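You operate a simulated robot arm through the tools that you are given. There is no shell and no other tool.

Carry out the task below with a simulated robot arm. There is one attempt and no reset: what you move stays moved.

Task
Move the black tray's two tubes into crate four and recount the crate.
Fine: both tubes stand in cells; on the tally board, grasses = grassy tubes, shrubs = ferny tubes, losses = dead tubes in crate four.

The check looks at the end state, three seconds after you hand in, the way a careful person would. Anything else that was tipped, shoved, dropped, spilled or broken makes it a failure.

Robot
A 7-joint arm with a two-finger parallel gripper, fixed in place. Base frame: the origin is on the floor under the middle of its stand, x ahead of it, y to its left, z up; the work surface is at about z = 813. Units: mm, rad, N and s.
It reaches about 1372 mm from its shoulder. Its first joint turns from -2.601 to 2.601 rad. Payload 3.43 kg.
The tool frame sits at the grasp point between the pads (the TCP): z along the fingers, y along the line on which they close. The tips reach 30 mm beyond it. Largest opening 94 mm; finger width 28, thickness 10; the body of the gripper, 50 by 96 mm, starts 55 mm behind the TCP.
Orientation is that of the tool frame in the base frame, as a unit quaternion [w, x, y, z]. With the fingers straight down and closing along the base's y, the tool's x points along the base's -x, its y along +y and its z along -z.

Tools
- The arm moves only by the tool nudge_tool. Its argument "commands" is a list of rows, each an object (a shift or turn left out is 0, a gripper value left out holds the last) with "rotation": the turn, a rotation vector about the tool's x, y, z in rad, a list of three; "linear": the shift along the tool's x, y, z in mm, a list of three; "hand": the opening, from 0 (shut) to 1 (fully open). In form: [{"rotation": [ax, ay, az], "linear": [tx, ty, tz], "hand": hand}, ...]. A call has 1 to 20 rows; each row is the pose to reach, as a shift and turn from the pose commanded when the call began, along the tool's axes at that moment. Rows are played at 5 a second. More than 50 mm and 0.15 rad between two rows, or a gripper value outside its range, and nothing of the call is played. A pose out of reach is approached as far as the arm can. The call stops where the force on the tool passes 90 N (or 10 N more than at its start, if that is more) or the arm is blocked; 0.2 s more then pass. Each finger travels about 45 mm/s and halts on what it meets, pressing with about 29 N; the grip force reading is that of the motor and also rises with nothing between the fingers. The clock runs only during rows and for 0.2 s after the last one: add rows that repeat a pose to give the fingers time. The reply holds the time, the measured pose of the TCP, the force on the tool along the base axes, the opening and the grip force, in the units named above and with some noise, with the torque about the TCP (base axes, N m) and any sound that the robot's microphone picked up.
- Cameras (640 x 400 px; columns grow to the right, rows downward): "scene" is fixed at [218, 499.9, 1300.8]; the picture's right is [0.40, -0.92, 0.00], its down [-0.58, -0.25, -0.77] and it looks along [0.71, 0.31, -0.64] (base axes); focal length 248 px, centre (320, 200). "wrist" rides on the gripper at [76, 14, -102] in the tool frame; the picture's right is [-0.18, 0.98, 0.00], its down [-0.75, -0.14, -0.64] and it looks along [-0.63, -0.12, 0.77] (tool axes); focal length 243 px, centre (320, 200). There is no depth. A picture from a camera that has moved, and an enlarged one, comes with that camera's place and axes in the base frame and with its lens.
- camera(camera): a new picture of that camera. It takes no simulated time.
- zoom(camera, box): a new picture of the part [left, top, right, bottom] of that camera's present view, enlarged. It takes no simulated time.
- close_job(): hands the job in; it is judged then, once.

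Nothing tells you positions but the pictures and the camera data. Unless the task says otherwise, let go and move clear before handing in.

The tools are called after ">>>" as name(argument=value, ...) on one line, values as JSON. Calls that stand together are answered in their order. nudge_tool: Moves the arm, as the interface text tells. Its arguments: {"type":"object","properties":{"commands":{"type":"array"}},"required":["commands"]} The other tools are called the same way: camera (camera) takes a picture; zoom (camera, box) takes an enlarged picture of a part of a camera's view; close_job () hands the job in.

At the start:

```text
clock: 0.0
tcp_pos: [580.7, 512.0, 1122.5]
tcp_rot: [0.0, 0.001, 1.0, 0.0]
force: [-0.6, 0.4, -0.4]
wrist_torque: [0.01, -0.01, 0.0]
opening: 94.0
grasp_force: 0.0
```

scene: 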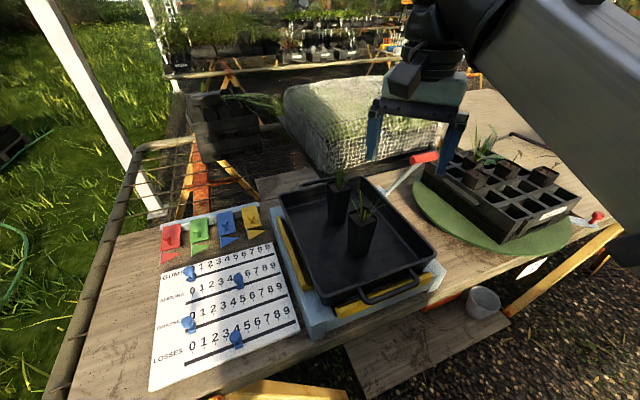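
wrist: 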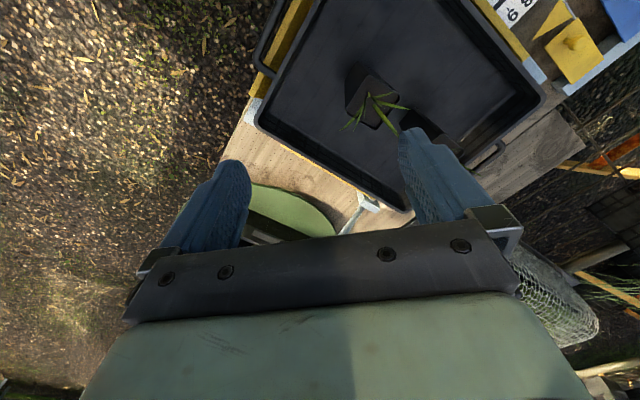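

I see a black tray with two tubes on it, a tally board on the left with four pegged rows, and a crate on a green turntable at the right. I'll take close looks at each before moving.

>>> zoom(camera="scene", box=[140, 200, 310, 390])

>>> zoom(camera="scene", box=[270, 160, 450, 320])

>>> zoom(camera="scene", box=[390, 110, 620, 270])

>>> zoom(camera="scene", box=[150, 70, 300, 260])

```text
2.11 times, centred on (225, 295) of scene
camera zoom: at [218.0, 499.9, 1300.8], right [0.4, -0.92, 0.0], down [-0.58, -0.25, -0.77], along [0.71, 0.31, -0.64], focal length 522 px, centre (520, 0)
```

zoom: 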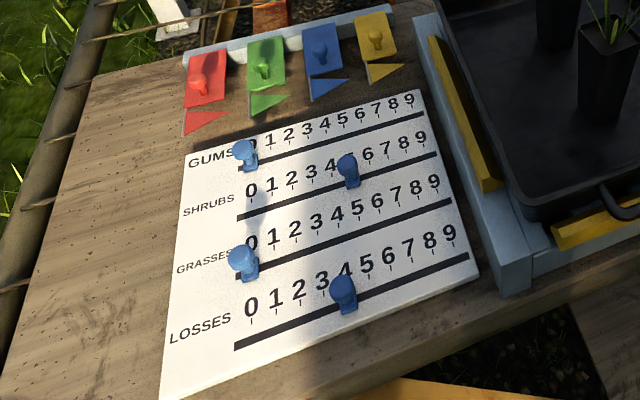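

```text
2.50 times, centred on (360, 240) of scene
camera zoom: at [218.0, 499.9, 1300.8], right [0.4, -0.92, 0.0], down [-0.58, -0.25, -0.77], along [0.71, 0.31, -0.64], focal length 620 px, centre (220, 100)
```

zoom: 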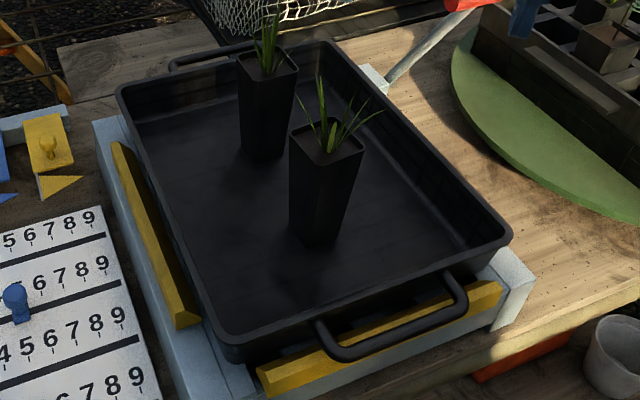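

```text
2.50 times, centred on (505, 190) of scene
camera zoom: at [218.0, 499.9, 1300.8], right [0.4, -0.92, 0.0], down [-0.58, -0.25, -0.77], along [0.71, 0.31, -0.64], focal length 620 px, centre (-142, 225)
```

zoom: 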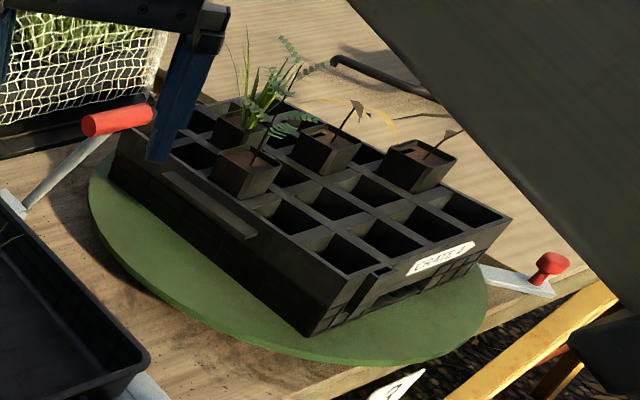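

```text
2.11 times, centred on (225, 165) of scene
camera zoom: at [218.0, 499.9, 1300.8], right [0.4, -0.92, 0.0], down [-0.58, -0.25, -0.77], along [0.71, 0.31, -0.64], focal length 522 px, centre (520, 274)
```

zoom: 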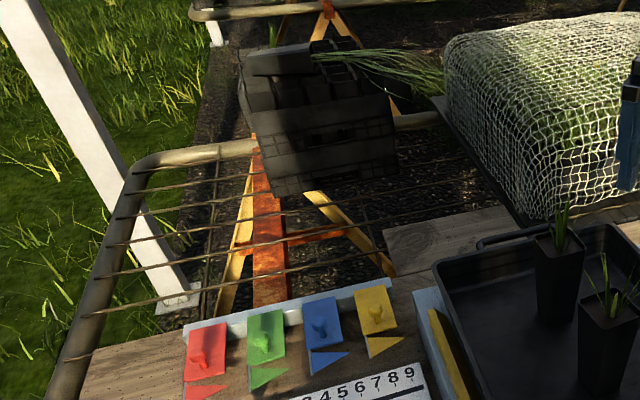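

The tally board shows gums 0, shrubs ≈5, grasses 0 and losses ≈4, each set by a blue slider knob in a slot. I'll raise the hand and shift it toward the crate so the wrist camera can count the crate's contents.

>>> nudge_tool(commands=[{"linear": [0, 0, -40], "hand": 1}, {"linear": [0, -30, -75]}, {"linear": [0, -65, -105]}, {"linear": [0, -105, -130]}, {"linear": [0, -150, -140]}, {"linear": [0, -195, -140]}, {"linear": [0, -225, -140]}, {"linear": [0, -225, -140]}])

>>> camera(camera="wrist")

>>> camera(camera="scene")

```text
clock: 1.8
tcp_pos: [629.9, 312.9, 1176.4]
tcp_rot: [0.04, -0.001, 0.999, 0.022]
force: [-0.6, 0.3, 0.1]
wrist_torque: [0.0, 0.01, 0.0]
opening: 94.0
grasp_force: 0.0
out of reach, approached as far as the arm can: row 1, 2, 3, 4, 5, 6, 7, 8
```

```text
taken
camera wrist: at [546.8, 323.3, 1274.0], right [0.18, 0.98, 0.06], down [0.7, -0.17, 0.69], along [0.69, -0.09, -0.72], focal length 243 px, centre (320, 200)
```

wrist: 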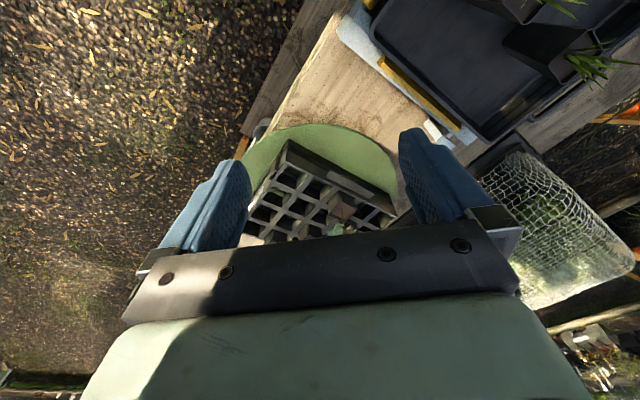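

```text
taken
```

scene: 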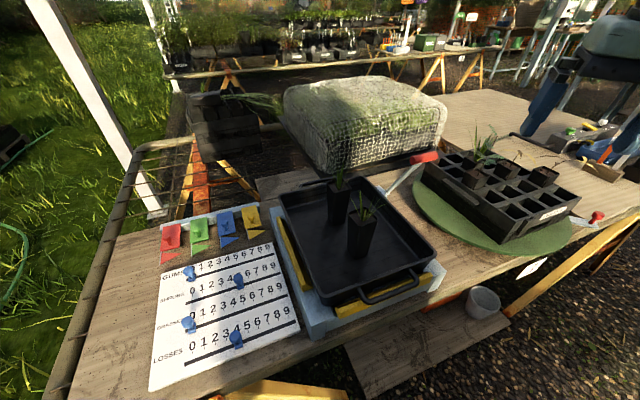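

The upward limit is around z≈1175 here, but the hand no longer blocks the scene camera's view of the crate. I'll look closely at it now.

>>> zoom(camera="scene", box=[400, 130, 600, 255])

>>> zoom(camera="scene", box=[450, 120, 560, 190])

>>> zoom(camera="wrist", box=[230, 110, 430, 245])

```text
3.20 times, centred on (500, 192) of scene
camera zoom: at [218.0, 499.9, 1300.8], right [0.4, -0.92, 0.0], down [-0.58, -0.25, -0.77], along [0.71, 0.31, -0.64], focal length 793 px, centre (-256, 224)
```

zoom: 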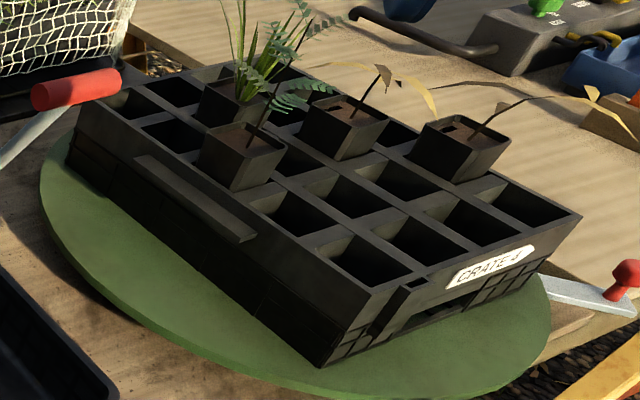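

```text
5.71 times, centred on (505, 155) of scene
camera zoom: at [218.0, 499.9, 1300.8], right [0.4, -0.92, 0.0], down [-0.58, -0.25, -0.77], along [0.71, 0.31, -0.64], focal length 1416 px, centre (-737, 457)
```

zoom: 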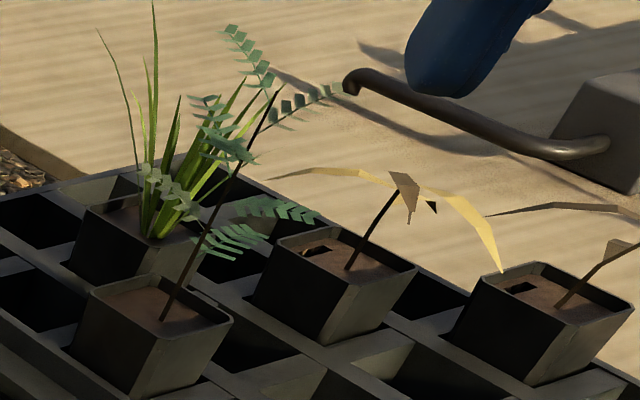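

```text
2.96 times, centred on (330, 178) of wrist
camera zoom: at [546.8, 323.3, 1274.0], right [0.18, 0.98, 0.06], down [0.7, -0.17, 0.69], along [0.69, -0.09, -0.72], focal length 719 px, centre (290, 267)
```

zoom: 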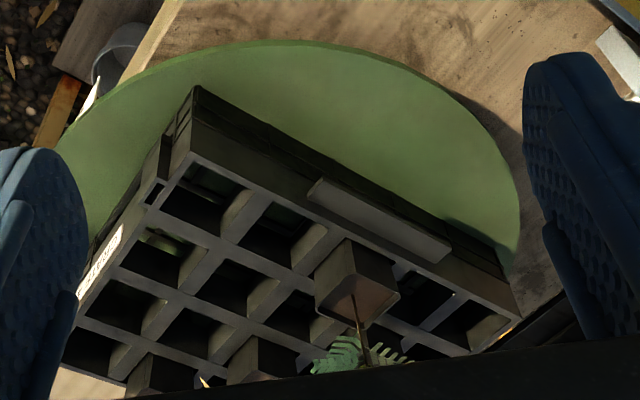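

I count four raised tubes so far: one grass, one fern and two withered. The far cells are partly hidden, so I'll move the hand out over the crate and tilt it to look straight down.

>>> nudge_tool(commands=[{"linear": [-30, 0, 30]}, {"linear": [-70, 0, 60]}, {"linear": [-110, 0, 85]}, {"linear": [-140, 0, 100]}, {"linear": [-140, 0, 100]}])

>>> camera(camera="wrist")

```text
clock: 3.0
tcp_pos: [777.5, 316.6, 1095.6]
tcp_rot: [0.04, 0.0, 0.999, 0.021]
force: [0.4, 1.0, 0.2]
wrist_torque: [0.01, 0.02, -0.02]
opening: 94.4
grasp_force: 0.1
```

```text
taken
camera wrist: at [693.4, 327.4, 1192.6], right [0.18, 0.98, 0.06], down [0.7, -0.17, 0.69], along [0.69, -0.09, -0.72], focal length 243 px, centre (320, 200)
```

wrist: 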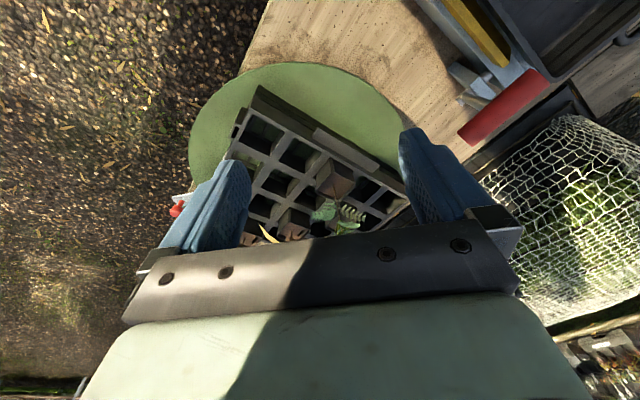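

The pose is confirmed and the hand is above the crate's near side with a small tilt. I'll pitch the camera to look straight down and move further out so all cells show in the upper half of the picture.

>>> nudge_tool(commands=[{"linear": [-40, -10, -15], "rotation": [0, 0.14, 0]}, {"linear": [-80, -20, -18], "rotation": [0, 0.28, 0]}, {"linear": [-120, -30, -18], "rotation": [0, 0.42, 0]}, {"linear": [-160, -40, -18], "rotation": [0, 0.56, 0]}, {"linear": [-200, -49, -18], "rotation": [0, 0.7, 0]}, {"linear": [-200, -49, -18], "rotation": [0, 0.7, 0]}])

>>> camera(camera="wrist")

>>> camera(camera="scene")

```text
clock: 4.4
tcp_pos: [909.0, 306.0, 1046.6]
tcp_rot: [-0.116, 0.0, 0.992, 0.042]
force: [-0.4, 0.7, -0.7]
wrist_torque: [0.0, 0.01, 0.01]
opening: 94.0
grasp_force: 0.1
out of reach, approached as far as the arm can: row 2, 3, 4, 5, 6
```

```text
taken
camera wrist: at [858.0, 311.8, 1166.9], right [0.19, 0.98, 0.04], down [0.88, -0.19, 0.44], along [0.44, -0.05, -0.9], focal length 243 px, centre (320, 200)
```

wrist: 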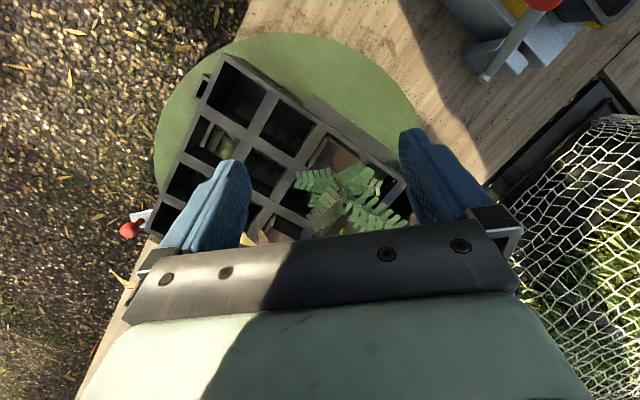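

```text
taken
```

scene: 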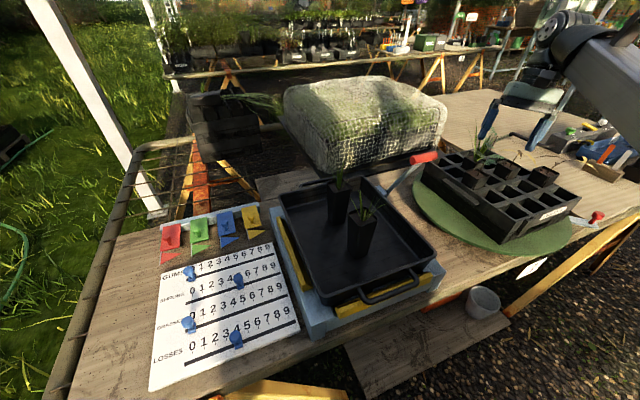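

One near cell shows something green down inside it, either the turntable showing through or a sunken tube. I'll zoom in on that.

>>> zoom(camera="wrist", box=[140, 40, 300, 240])

>>> zoom(camera="wrist", box=[230, 90, 420, 250])

```text
2.00 times, centred on (220, 140) of wrist
camera zoom: at [858.0, 311.8, 1166.9], right [0.19, 0.98, 0.04], down [0.88, -0.19, 0.44], along [0.44, -0.05, -0.9], focal length 485 px, centre (520, 320)
```

zoom: 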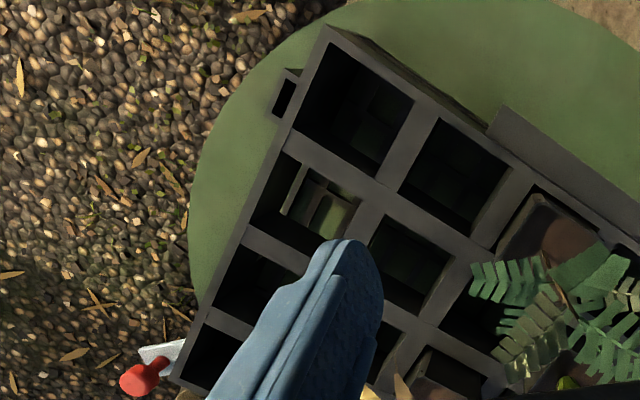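

```text
2.50 times, centred on (325, 170) of wrist
camera zoom: at [858.0, 311.8, 1166.9], right [0.19, 0.98, 0.04], down [0.88, -0.19, 0.44], along [0.44, -0.05, -0.9], focal length 606 px, centre (308, 275)
```

zoom: 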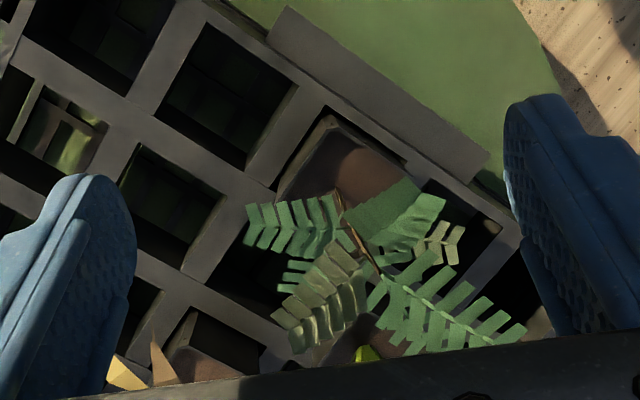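

The crate top is at about z≈870. Its near corner is (816, 231) and it is rotated about 45°, with a 5×4 grid of cells. Next I'll zoom in on the tray tubes and on the far cells of the crate in the scene view.

>>> zoom(camera="scene", box=[315, 160, 395, 215])

>>> zoom(camera="scene", box=[340, 180, 400, 265])

>>> zoom(camera="scene", box=[420, 140, 520, 200])

>>> zoom(camera="scene", box=[490, 140, 590, 210])

```text
7.27 times, centred on (355, 188) of scene
camera zoom: at [218.0, 499.9, 1300.8], right [0.4, -0.92, 0.0], down [-0.58, -0.25, -0.77], along [0.71, 0.31, -0.64], focal length 1802 px, centre (66, 291)
```

zoom: 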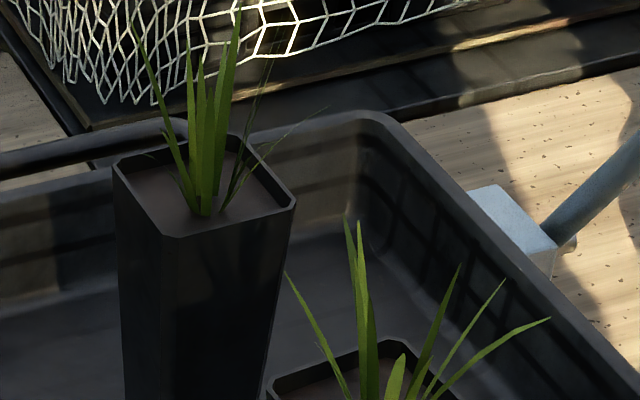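

```text
4.71 times, centred on (370, 222) of scene
camera zoom: at [218.0, 499.9, 1300.8], right [0.4, -0.92, 0.0], down [-0.58, -0.25, -0.77], along [0.71, 0.31, -0.64], focal length 1166 px, centre (85, 94)
```

zoom: 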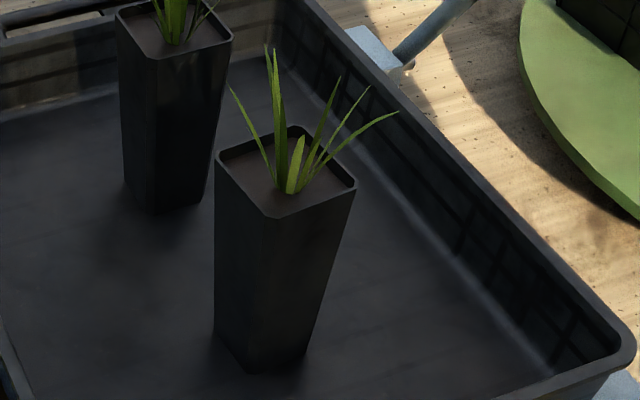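

```text
6.40 times, centred on (470, 170) of scene
camera zoom: at [218.0, 499.9, 1300.8], right [0.4, -0.92, 0.0], down [-0.58, -0.25, -0.77], along [0.71, 0.31, -0.64], focal length 1586 px, centre (-640, 392)
```

zoom: 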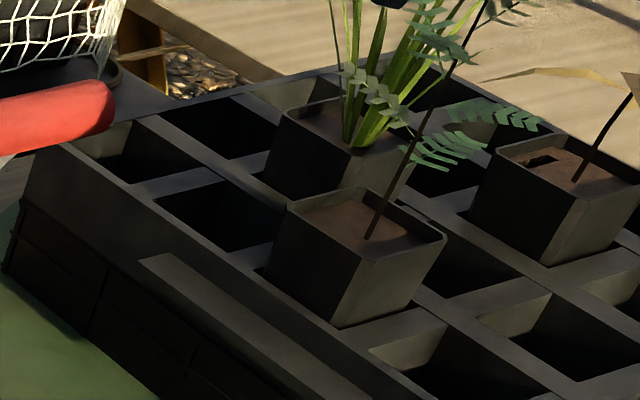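

```text
5.71 times, centred on (540, 175) of scene
camera zoom: at [218.0, 499.9, 1300.8], right [0.4, -0.92, 0.0], down [-0.58, -0.25, -0.77], along [0.71, 0.31, -0.64], focal length 1416 px, centre (-937, 343)
```

zoom: 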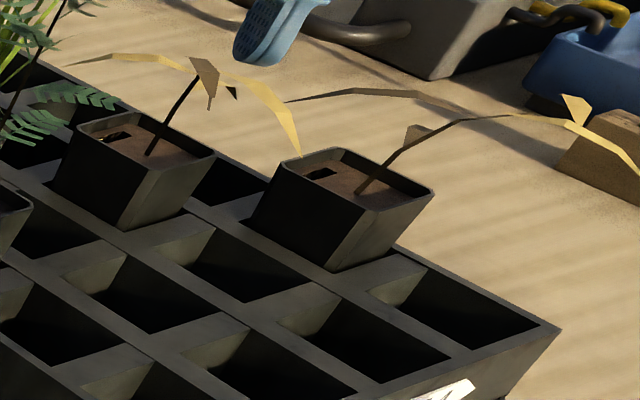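

Both tray tubes hold grass. The front tube is near (602, 569) with its top at z≈943, and the rear one is near (683, 652). Next I'll straighten the tool and turn it so the camera can look at the crate's far cells.

>>> nudge_tool(commands=[{"linear": [20, -6, -30], "rotation": [0.04, -0.11, 0]}, {"linear": [40, -12, -46], "rotation": [0.086, -0.233, 0]}, {"linear": [40, -12, -46], "rotation": [0.086, -0.233, 0]}])

```text
clock: 5.2
tcp_pos: [881.3, 289.5, 1100.5]
tcp_rot: [0.001, -0.001, 1.0, -0.001]
force: [0.0, -0.5, 0.0]
wrist_torque: [-0.02, 0.05, 0.02]
opening: 94.3
grasp_force: 0.0
```

The tool is now straight down at (881, 290, 1100). I'll yaw it around while moving further out, so the camera ends up on the crate's far side.

>>> nudge_tool(commands=[{"rotation": [0, 0, 0.14], "linear": [-5, 0, 0]}, {"rotation": [0, 0, 0.28], "linear": [-10, 0, 0]}, {"rotation": [0, 0, 0.42], "linear": [-15, 0, 0]}, {"rotation": [0, 0, 0.56], "linear": [-20, 0, 0]}, {"rotation": [0, 0, 0.7], "linear": [-25, 0, 0]}, {"rotation": [0, 0, 0.84], "linear": [-30, 0, 0]}, {"rotation": [0, 0, 0.98], "linear": [-35, 0, 0]}, {"rotation": [0, 0, 1.12], "linear": [-40, 0, 0]}, {"rotation": [0, 0, 1.26], "linear": [-45, 0, 0]}, {"rotation": [0, 0, 1.4], "linear": [-50, 0, 0]}, {"rotation": [0, 0, 1.54], "linear": [-55, 0, 0]}, {"rotation": [0, 0, 1.54], "linear": [-55, 0, 0]}])

>>> camera(camera="wrist")

```text
clock: 7.8
tcp_pos: [935.2, 290.9, 1101.7]
tcp_rot: [0.002, 0.696, 0.718, 0.001]
force: [-1.6, 0.4, 0.2]
wrist_torque: [0.01, 0.02, -0.03]
opening: 94.0
grasp_force: 0.1
```

```text
taken
camera wrist: at [947.0, 368.0, 1204.1], right [0.99, -0.15, 0.0], down [-0.12, -0.76, 0.64], along [-0.1, -0.64, -0.77], focal length 243 px, centre (320, 200)
```

wrist: 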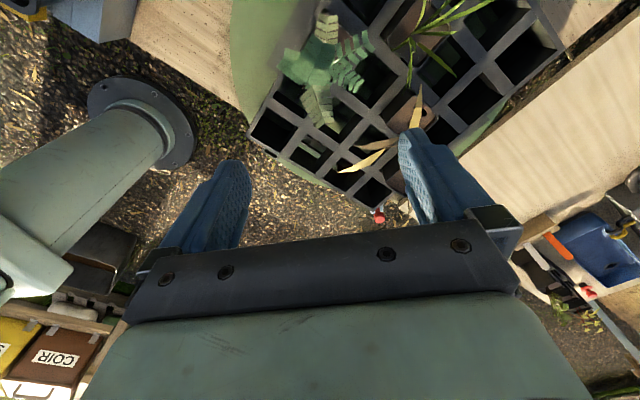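

This view shows nearly the whole crate from its far-left side. I'll zoom in to check every cell.

>>> zoom(camera="wrist", box=[240, 0, 580, 212])

>>> zoom(camera="wrist", box=[370, 0, 570, 125])

```text
1.88 times, centred on (410, 106) of wrist
camera zoom: at [947.0, 368.0, 1204.1], right [0.99, -0.15, 0.0], down [-0.12, -0.76, 0.64], along [-0.1, -0.64, -0.77], focal length 457 px, centre (151, 377)
```

zoom: 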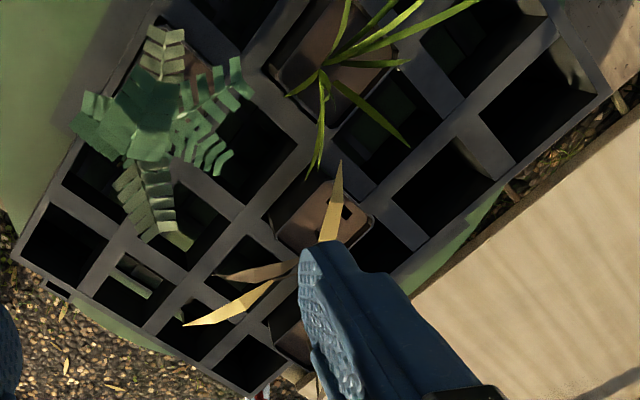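

```text
3.20 times, centred on (470, 62) of wrist
camera zoom: at [947.0, 368.0, 1204.1], right [0.99, -0.15, 0.0], down [-0.12, -0.76, 0.64], along [-0.1, -0.64, -0.77], focal length 776 px, centre (-160, 640)
```

zoom: 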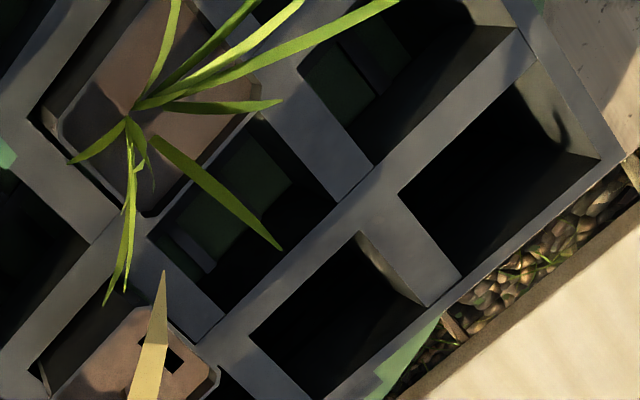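

Every remaining cell is empty, so the crate holds one grass, one fern and two dead tubes. With the two tray grasses added, the final counts should be grasses 3, shrubs 1 and losses 2. I'll now travel over the front tray tube, turning to match its faces.

>>> nudge_tool(commands=[{"linear": [26, -29, 1], "rotation": [0, 0, -0.08]}, {"linear": [52, -59, 2], "rotation": [0, 0, -0.16]}, {"linear": [79, -88, 3], "rotation": [0, 0, -0.24]}, {"linear": [105, -118, 4], "rotation": [0, 0, -0.32]}, {"linear": [131, -147, 5], "rotation": [0, 0, -0.4]}, {"linear": [157, -177, 6], "rotation": [0, 0, -0.48]}, {"linear": [183, -206, 7], "rotation": [0, 0, -0.56]}, {"linear": [209, -236, 8], "rotation": [0, 0, -0.64]}, {"linear": [236, -265, 9], "rotation": [0, 0, -0.72]}, {"linear": [262, -295, 10], "rotation": [0, 0, -0.8]}, {"linear": [288, -324, 10], "rotation": [0, 0, -0.89]}, {"linear": [288, -324, 10], "rotation": [0, 0, -0.89]}])

>>> camera(camera="wrist")

>>> camera(camera="scene")

```text
clock: 10.4
tcp_pos: [605.4, 569.3, 1085.1]
tcp_rot: [0.0, 0.318, 0.948, 0.0]
force: [0.4, -0.3, -0.7]
wrist_torque: [-0.02, 0.0, 0.0]
opening: 94.1
grasp_force: 0.0
```

```text
taken
camera wrist: at [552.2, 627.3, 1187.8], right [0.74, 0.67, 0.0], down [0.51, -0.57, 0.64], along [0.43, -0.48, -0.76], focal length 243 px, centre (320, 200)
```

wrist: 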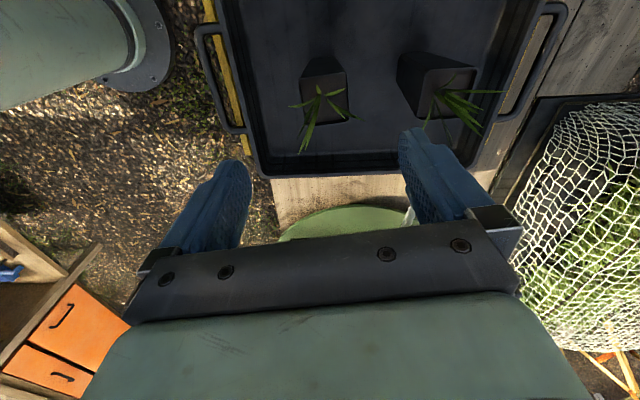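

```text
taken
```

scene: 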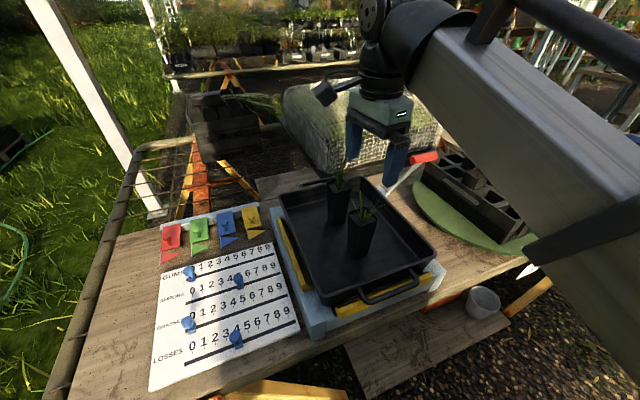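

>>> zoom(camera="wrist", box=[270, 20, 510, 170])

>>> zoom(camera="wrist", box=[280, 40, 376, 160])

```text
2.67 times, centred on (390, 95) of wrist
camera zoom: at [552.2, 627.3, 1187.8], right [0.74, 0.67, 0.0], down [0.51, -0.57, 0.64], along [0.43, -0.48, -0.76], focal length 647 px, centre (133, 480)
```

zoom: 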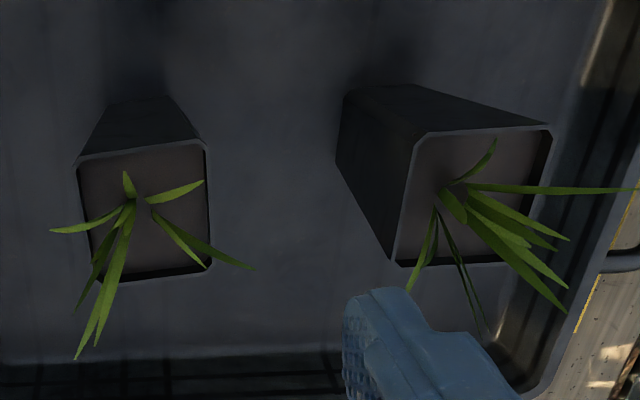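

```text
3.33 times, centred on (328, 100) of wrist
camera zoom: at [552.2, 627.3, 1187.8], right [0.74, 0.67, 0.0], down [0.51, -0.57, 0.64], along [0.43, -0.48, -0.76], focal length 809 px, centre (293, 533)
```

zoom: 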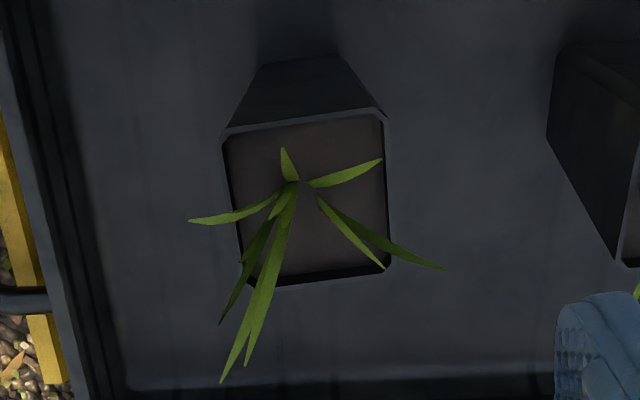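

The front tube's top is centred at about (610, 570), z≈935, about 46 mm wide with its faces at roughly 48°. I'll align above it, narrow the opening a little, then come down with the fingers straddling the rim.

>>> nudge_tool(commands=[{"linear": [-3, 3.8, 0], "rotation": [0, 0, 0.075], "hand": 0.85}, {"linear": [-3, 3.8, 30], "rotation": [0, 0, 0.075], "hand": 0.85}, {"linear": [-3, 3.8, 60], "rotation": [0, 0, 0.075], "hand": 0.85}, {"linear": [-3, 3.8, 60], "rotation": [0, 0, 0.075], "hand": 0.85}])

>>> camera(camera="wrist")

>>> camera(camera="scene")

```text
clock: 11.4
tcp_pos: [607.7, 570.0, 1027.8]
tcp_rot: [0.002, 0.354, 0.935, 0.001]
force: [0.1, -0.7, 0.4]
wrist_torque: [-0.03, -0.02, -0.04]
opening: 79.9
grasp_force: 0.1
```

```text
taken
camera wrist: at [560.5, 632.2, 1131.3], right [0.79, 0.61, 0.0], down [0.47, -0.6, 0.64], along [0.4, -0.51, -0.76], focal length 243 px, centre (320, 200)
```

wrist: 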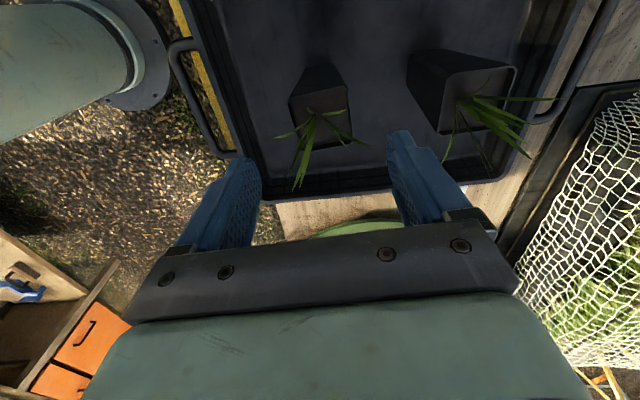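

```text
taken
```

scene: 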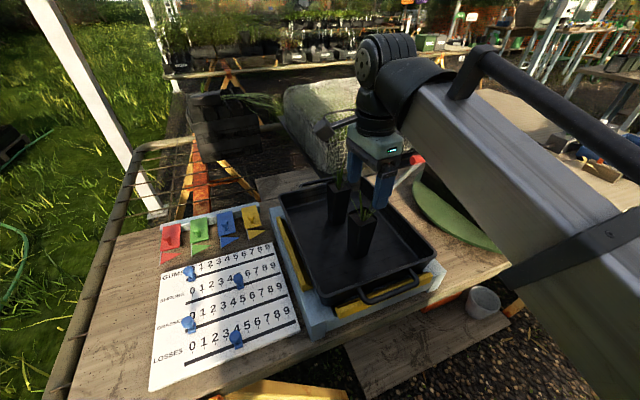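

The tube looks centred between the fingers. I'll check it enlarged before going down.

>>> zoom(camera="wrist", box=[260, 50, 400, 170])

```text
3.33 times, centred on (330, 110) of wrist
camera zoom: at [560.5, 632.2, 1131.3], right [0.79, 0.61, 0.0], down [0.47, -0.6, 0.64], along [0.4, -0.51, -0.76], focal length 809 px, centre (287, 500)
```

zoom: 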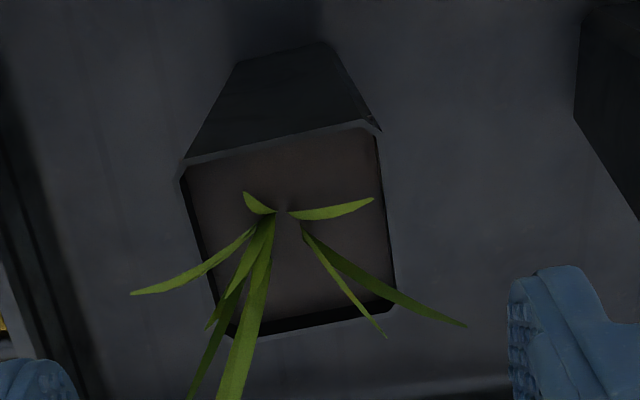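

The tube is centred within about 2 mm and square to the fingers. I'll lower so the tips sit about 28 mm below the rim, then close.

>>> nudge_tool(commands=[{"linear": [0, 1.5, 25], "hand": 0.85}, {"linear": [0, 1.5, 50], "hand": 0.85}, {"linear": [0, 1.5, 70], "hand": 0.85}, {"linear": [0, 1.5, 88], "hand": 0.85}, {"linear": [0, 1.5, 88], "hand": 0.85}])

>>> camera(camera="wrist")

>>> zoom(camera="scene", box=[300, 130, 440, 270])

```text
clock: 12.6
tcp_pos: [609.2, 570.2, 941.5]
tcp_rot: [0.002, 0.355, 0.935, 0.0]
force: [0.1, 0.2, -0.6]
wrist_torque: [-0.01, 0.0, 0.01]
opening: 79.8
grasp_force: 0.1
```

```text
taken
camera wrist: at [562.1, 632.4, 1044.2], right [0.79, 0.61, 0.0], down [0.47, -0.6, 0.64], along [0.4, -0.51, -0.76], focal length 243 px, centre (320, 200)
```

wrist: 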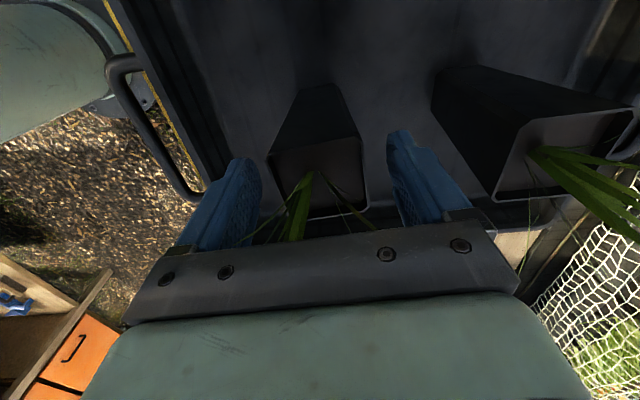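

```text
2.86 times, centred on (370, 200) of scene
camera zoom: at [218.0, 499.9, 1300.8], right [0.4, -0.92, 0.0], down [-0.58, -0.25, -0.77], along [0.71, 0.31, -0.64], focal length 708 px, centre (177, 200)
```

zoom: 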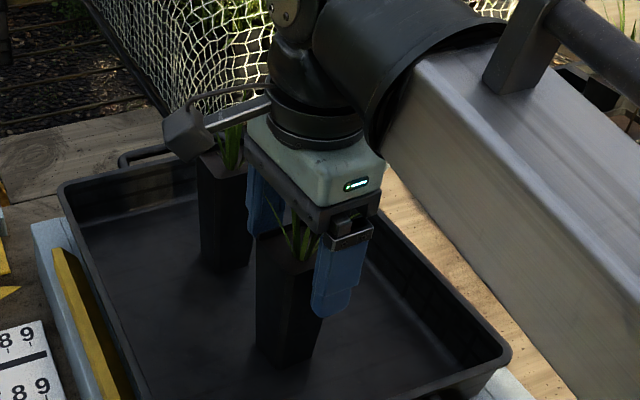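

The fingers straddle the rim with no contact force. I'll close on the tube now.

>>> nudge_tool(commands=[{"hand": 0.4}, {"hand": 0.4}, {"hand": 0.3}, {"hand": 0.3}, {"hand": 0.2}, {"hand": 0.2}])

```text
clock: 14.0
tcp_pos: [609.3, 571.2, 942.0]
tcp_rot: [0.001, 0.354, 0.935, 0.001]
force: [0.8, 0.6, 9.0]
wrist_torque: [0.22, -0.09, 0.0]
opening: 49.7
grasp_force: 28.9
```

It's gripped at 49.7 mm with 29 N. I'll lift slowly and confirm that the tube comes along.

>>> nudge_tool(commands=[{"linear": [0, 0, -8], "hand": 0.2}, {"linear": [0, 0, -16], "hand": 0.2}, {"linear": [0, 0, -24], "hand": 0.2}, {"linear": [0, 0, -30], "hand": 0.2}, {"linear": [0, 0, -30], "hand": 0.2}])

>>> zoom(camera="scene", box=[300, 130, 440, 270])

>>> camera(camera="wrist")

```text
clock: 15.2
tcp_pos: [610.3, 570.4, 973.0]
tcp_rot: [0.002, 0.354, 0.935, 0.001]
force: [-0.6, -0.1, -2.4]
wrist_torque: [-0.01, -0.01, 0.02]
opening: 49.4
grasp_force: 28.7
```

```text
2.86 times, centred on (370, 200) of scene
camera zoom: at [218.0, 499.9, 1300.8], right [0.4, -0.92, 0.0], down [-0.58, -0.25, -0.77], along [0.71, 0.31, -0.64], focal length 708 px, centre (177, 200)
```

zoom: 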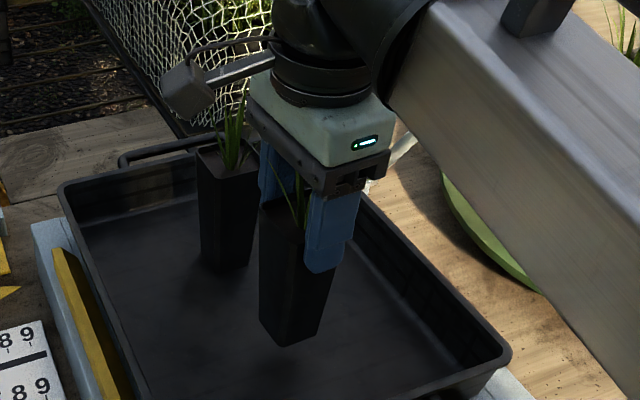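

```text
taken
camera wrist: at [561.5, 632.5, 1075.5], right [0.79, 0.61, 0.0], down [0.47, -0.6, 0.64], along [0.4, -0.51, -0.76], focal length 243 px, centre (320, 200)
```

wrist: 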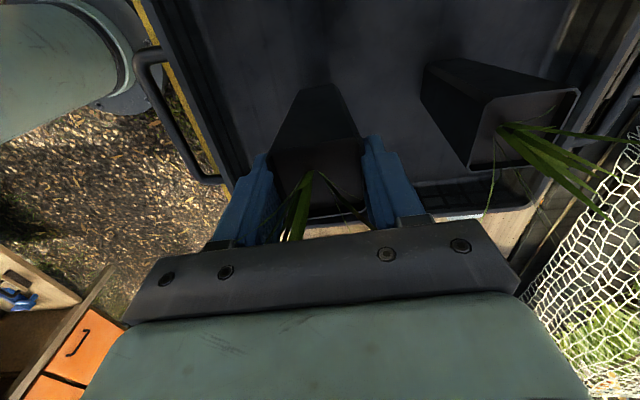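

The tube is hanging straight and clear of the tray. I'll raise it and carry it high over to the label-end corner cell at about (858, 229).

>>> nudge_tool(commands=[{"linear": [0, 0, -40], "hand": 0.2}, {"linear": [0, 0, -80], "hand": 0.2}, {"linear": [0, 0, -120], "hand": 0.2}, {"linear": [-41, -9, -122], "hand": 0.2}, {"linear": [-82, -18, -122], "hand": 0.2}, {"linear": [-123, -27, -122], "hand": 0.2}, {"linear": [-164, -36, -122], "hand": 0.2}, {"linear": [-205, -46, -122], "hand": 0.2}, {"linear": [-246, -55, -122], "hand": 0.2}, {"linear": [-287, -64, -122], "hand": 0.2}, {"linear": [-328, -73, -122], "hand": 0.2}, {"linear": [-370, -82, -122], "hand": 0.2, "rotation": [0, 0, 0.03]}, {"linear": [-411, -91, -122], "hand": 0.2, "rotation": [0, 0, 0.06]}, {"linear": [-411, -91, -122], "hand": 0.2, "rotation": [0, 0, 0.06]}])

>>> camera(camera="wrist")

>>> camera(camera="scene")

```text
clock: 18.2
tcp_pos: [852.4, 230.0, 1093.9]
tcp_rot: [0.002, 0.382, 0.924, 0.0]
force: [-0.4, 0.0, -1.8]
wrist_torque: [0.0, 0.02, -0.01]
opening: 49.8
grasp_force: 28.9
```

```text
taken
camera wrist: at [808.8, 294.1, 1197.5], right [0.82, 0.57, 0.0], down [0.43, -0.63, 0.64], along [0.37, -0.53, -0.76], focal length 243 px, centre (320, 200)
```

wrist: 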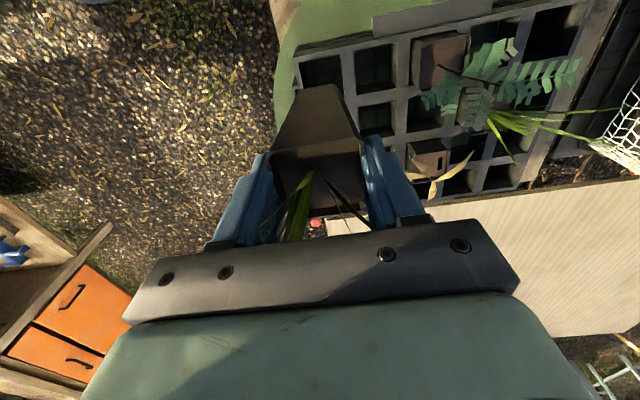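

```text
taken
```

scene: 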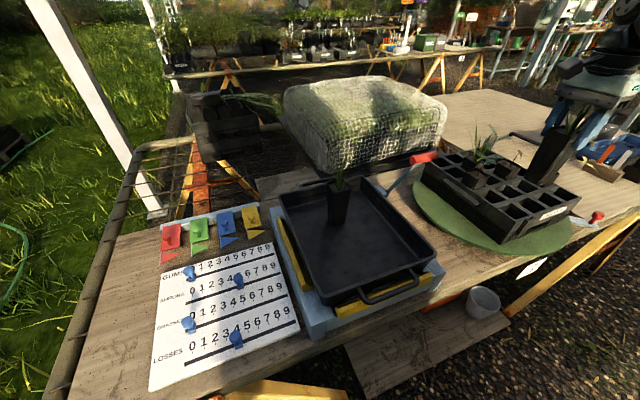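

I'm near the corner cell with the tube still held, about 125 mm below the TCP. I'll zoom in on the crate to locate the cell precisely.

>>> zoom(camera="wrist", box=[260, 20, 440, 140])

>>> zoom(camera="scene", box=[470, 100, 610, 250])

```text
3.33 times, centred on (350, 80) of wrist
camera zoom: at [808.8, 294.1, 1197.5], right [0.82, 0.57, 0.0], down [0.43, -0.63, 0.64], along [0.37, -0.53, -0.76], focal length 809 px, centre (220, 600)
```

zoom: 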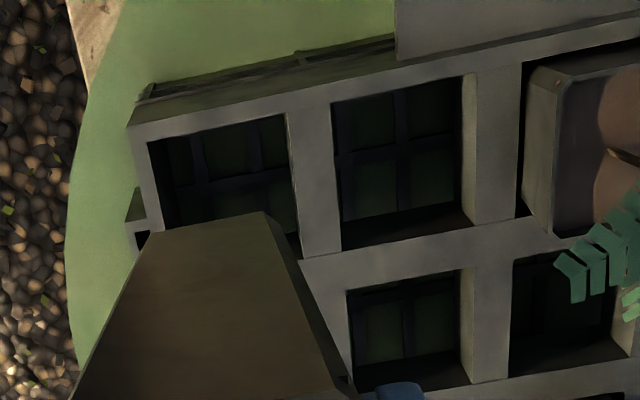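

```text
2.67 times, centred on (540, 175) of scene
camera zoom: at [218.0, 499.9, 1300.8], right [0.4, -0.92, 0.0], down [-0.58, -0.25, -0.77], along [0.71, 0.31, -0.64], focal length 661 px, centre (-267, 267)
```

zoom: 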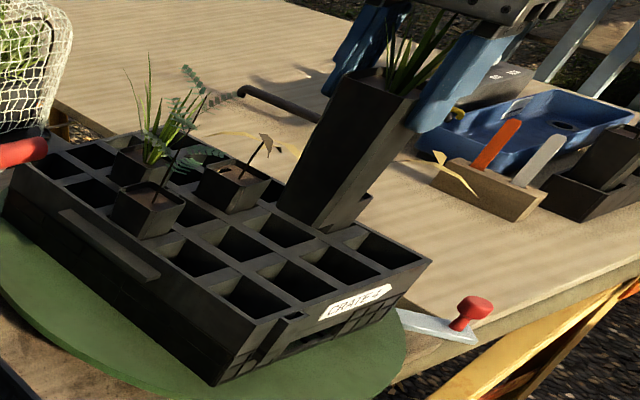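

Cell (u0,v0) comes out at about (857, 230). The crate axes are at 45° and the holes are about 47 mm wide. I'll re-read the settled pose before the fine alignment.

>>> nudge_tool(commands=[{"hand": 0.2}, {"hand": 0.2}])

>>> nudge_tool(commands=[{"hand": 0.2}])

>>> zoom(camera="wrist", box=[240, 60, 400, 200])

```text
clock: 18.8
tcp_pos: [852.3, 229.5, 1093.8]
tcp_rot: [0.002, 0.382, 0.924, 0.0]
force: [-0.8, -0.2, -0.8]
wrist_torque: [-0.03, -0.02, -0.04]
opening: 49.5
grasp_force: 28.6
```

```text
clock: 19.2
tcp_pos: [852.9, 229.4, 1093.5]
tcp_rot: [0.002, 0.381, 0.924, 0.0]
force: [-0.4, 1.2, -1.7]
wrist_torque: [0.01, 0.0, 0.01]
opening: 49.8
grasp_force: 29.0
```

```text
2.86 times, centred on (320, 130) of wrist
camera zoom: at [808.6, 294.6, 1197.6], right [0.82, 0.57, 0.0], down [0.43, -0.63, 0.64], along [0.37, -0.53, -0.76], focal length 693 px, centre (320, 400)
```

zoom: 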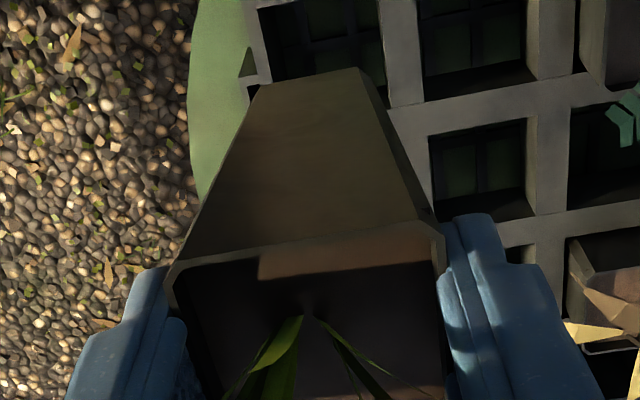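

The settled TCP is (852.6, 229.6), and the tube is centred in the hand to within about 2 mm. I'll shift about 5 mm to the cell centre and lower until the tube's foot is just above the crate top.

>>> nudge_tool(commands=[{"linear": [-2.8, 3.7, 0], "hand": 0.2}, {"linear": [-2.8, 3.7, 25], "hand": 0.2}, {"linear": [-2.8, 3.7, 50], "hand": 0.2}, {"linear": [-2.8, 3.7, 75], "hand": 0.2}, {"linear": [-2.8, 3.7, 86], "hand": 0.2}, {"linear": [-2.8, 3.7, 86], "hand": 0.2}])

>>> camera(camera="wrist")

>>> zoom(camera="scene", box=[480, 130, 600, 260])

```text
clock: 20.6
tcp_pos: [860.3, 228.2, 1009.3]
tcp_rot: [0.002, 0.382, 0.924, 0.001]
force: [-0.2, -0.2, -1.3]
wrist_torque: [-0.04, -0.05, 0.0]
opening: 49.3
grasp_force: 28.6
```

```text
taken
camera wrist: at [817.8, 293.3, 1112.1], right [0.82, 0.57, 0.0], down [0.43, -0.63, 0.64], along [0.37, -0.53, -0.76], focal length 243 px, centre (320, 200)
```

wrist: 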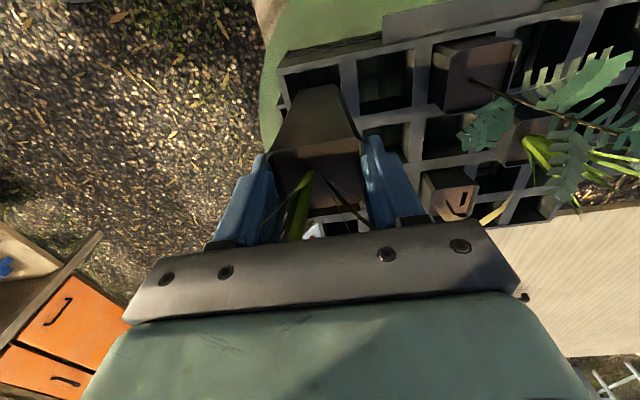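

```text
3.08 times, centred on (540, 195) of scene
camera zoom: at [218.0, 499.9, 1300.8], right [0.4, -0.92, 0.0], down [-0.58, -0.25, -0.77], along [0.71, 0.31, -0.64], focal length 762 px, centre (-357, 215)
```

zoom: 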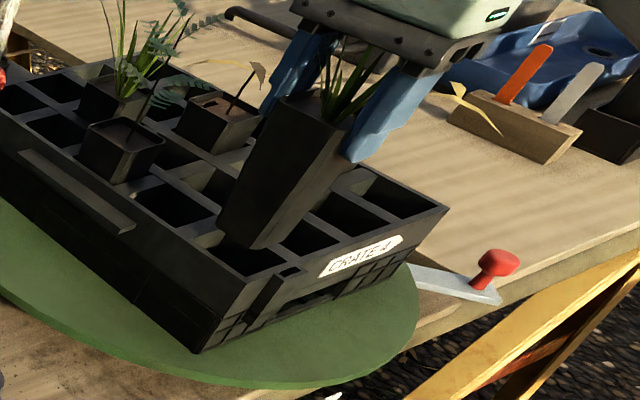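

The tube's foot is just above the crate. I'll zoom in to compare the foot with the hole before inserting.

>>> zoom(camera="wrist", box=[265, 45, 385, 165])

>>> zoom(camera="scene", box=[530, 170, 590, 230])

```text
3.33 times, centred on (325, 105) of wrist
camera zoom: at [817.8, 293.3, 1112.1], right [0.82, 0.57, 0.0], down [0.43, -0.63, 0.64], along [0.37, -0.53, -0.76], focal length 809 px, centre (303, 517)
```

zoom: 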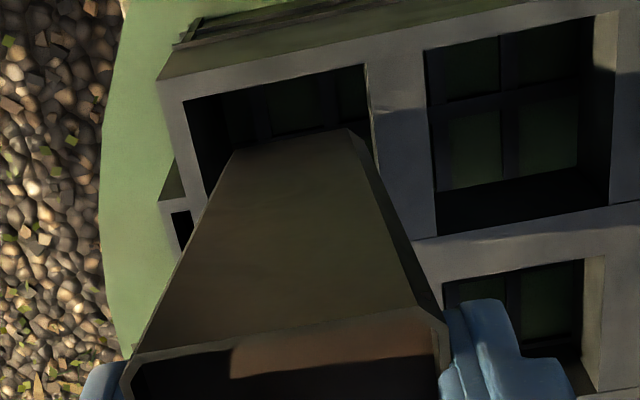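

```text
6.67 times, centred on (560, 200) of scene
camera zoom: at [218.0, 499.9, 1300.8], right [0.4, -0.92, 0.0], down [-0.58, -0.25, -0.77], along [0.71, 0.31, -0.64], focal length 1652 px, centre (-1280, 200)
```

zoom: 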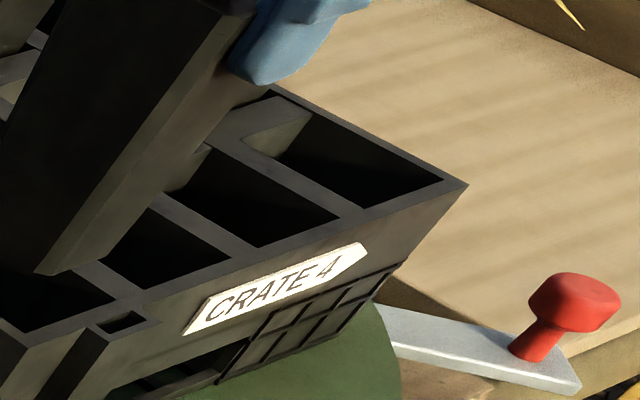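

Relative to the tool, the hole centre is about 3 mm toward the label side and 3 mm back toward the camera. I'll correct that and lower partway in.

>>> nudge_tool(commands=[{"linear": [3.2, -3.3, 0], "hand": 0.2}, {"linear": [3.2, -3.3, 10], "hand": 0.2}, {"linear": [3.2, -3.3, 20], "hand": 0.2}, {"linear": [3.2, -3.3, 30], "hand": 0.2}, {"linear": [3.2, -3.3, 40], "hand": 0.2}, {"linear": [3.2, -3.3, 40], "hand": 0.2}])

>>> zoom(camera="wrist", box=[255, 65, 395, 215])

>>> zoom(camera="scene", box=[500, 150, 600, 250])

```text
clock: 22.0
tcp_pos: [856.6, 229.6, 971.8]
tcp_rot: [0.002, 0.382, 0.924, 0.0]
force: [-0.9, 0.1, -1.2]
wrist_torque: [0.0, -0.01, -0.01]
opening: 49.3
grasp_force: 28.9
```

```text
2.67 times, centred on (325, 140) of wrist
camera zoom: at [812.9, 294.5, 1073.3], right [0.82, 0.57, 0.0], down [0.43, -0.63, 0.64], along [0.37, -0.53, -0.76], focal length 647 px, centre (307, 360)
```

zoom: 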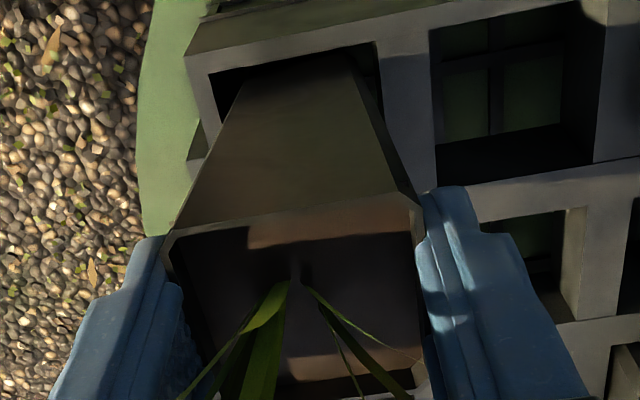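

```text
4.00 times, centred on (550, 200) of scene
camera zoom: at [218.0, 499.9, 1300.8], right [0.4, -0.92, 0.0], down [-0.58, -0.25, -0.77], along [0.71, 0.31, -0.64], focal length 991 px, centre (-600, 200)
```

zoom: 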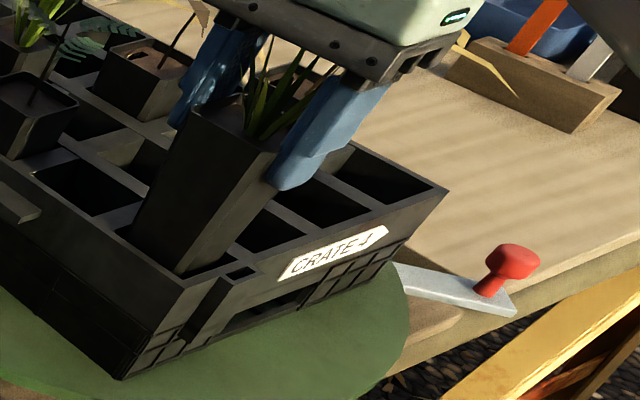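

The tube is now centred in the hole to about 1 mm. I'll keep lowering in small steps while watching the force.

>>> nudge_tool(commands=[{"linear": [0, 0, 10], "hand": 0.2}, {"linear": [0, 0, 20], "hand": 0.2}, {"linear": [0, 0, 30], "hand": 0.2}, {"linear": [0, 0, 40], "hand": 0.2}, {"linear": [0, 0, 46], "hand": 0.2}, {"linear": [0, 0, 46], "hand": 0.2}])

>>> zoom(camera="wrist", box=[255, 65, 395, 215])

>>> zoom(camera="scene", box=[500, 150, 600, 250])

```text
clock: 23.4
tcp_pos: [856.3, 230.5, 922.6]
tcp_rot: [0.002, 0.382, 0.924, 0.0]
force: [-0.5, 0.2, -1.3]
wrist_torque: [0.0, 0.0, 0.01]
opening: 49.1
grasp_force: 29.0
```

```text
2.67 times, centred on (325, 140) of wrist
camera zoom: at [812.9, 294.9, 1026.0], right [0.82, 0.57, 0.0], down [0.43, -0.63, 0.64], along [0.37, -0.53, -0.76], focal length 647 px, centre (307, 360)
```

zoom: 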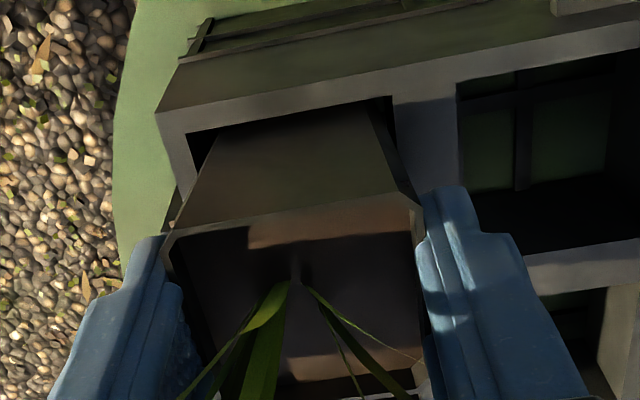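

```text
4.00 times, centred on (550, 200) of scene
camera zoom: at [218.0, 499.9, 1300.8], right [0.4, -0.92, 0.0], down [-0.58, -0.25, -0.77], along [0.71, 0.31, -0.64], focal length 991 px, centre (-600, 200)
```

zoom: 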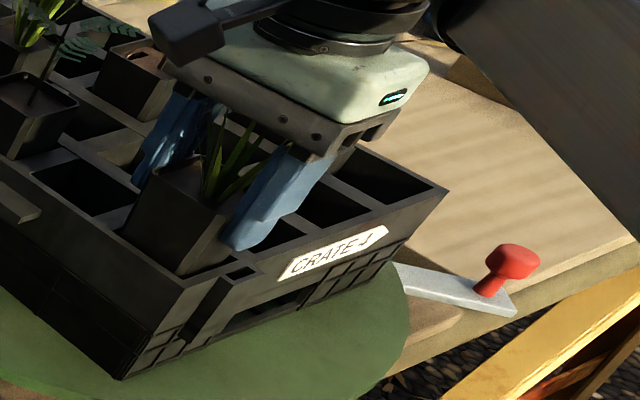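

There's still no contact and the gaps look even all round. I'll continue down in 2–3 mm steps until the foot touches.

>>> nudge_tool(commands=[{"linear": [0, 0, 3], "hand": 0.2}, {"linear": [0, 0, 6], "hand": 0.2}, {"linear": [0, 0, 8], "hand": 0.2}, {"linear": [0, 0, 8], "hand": 0.2}])

```text
clock: 24.4
tcp_pos: [857.1, 230.5, 913.7]
tcp_rot: [0.001, 0.383, 0.924, 0.0]
force: [0.3, -0.1, -0.5]
wrist_torque: [-0.03, 0.02, 0.01]
opening: 49.2
grasp_force: 28.7
```

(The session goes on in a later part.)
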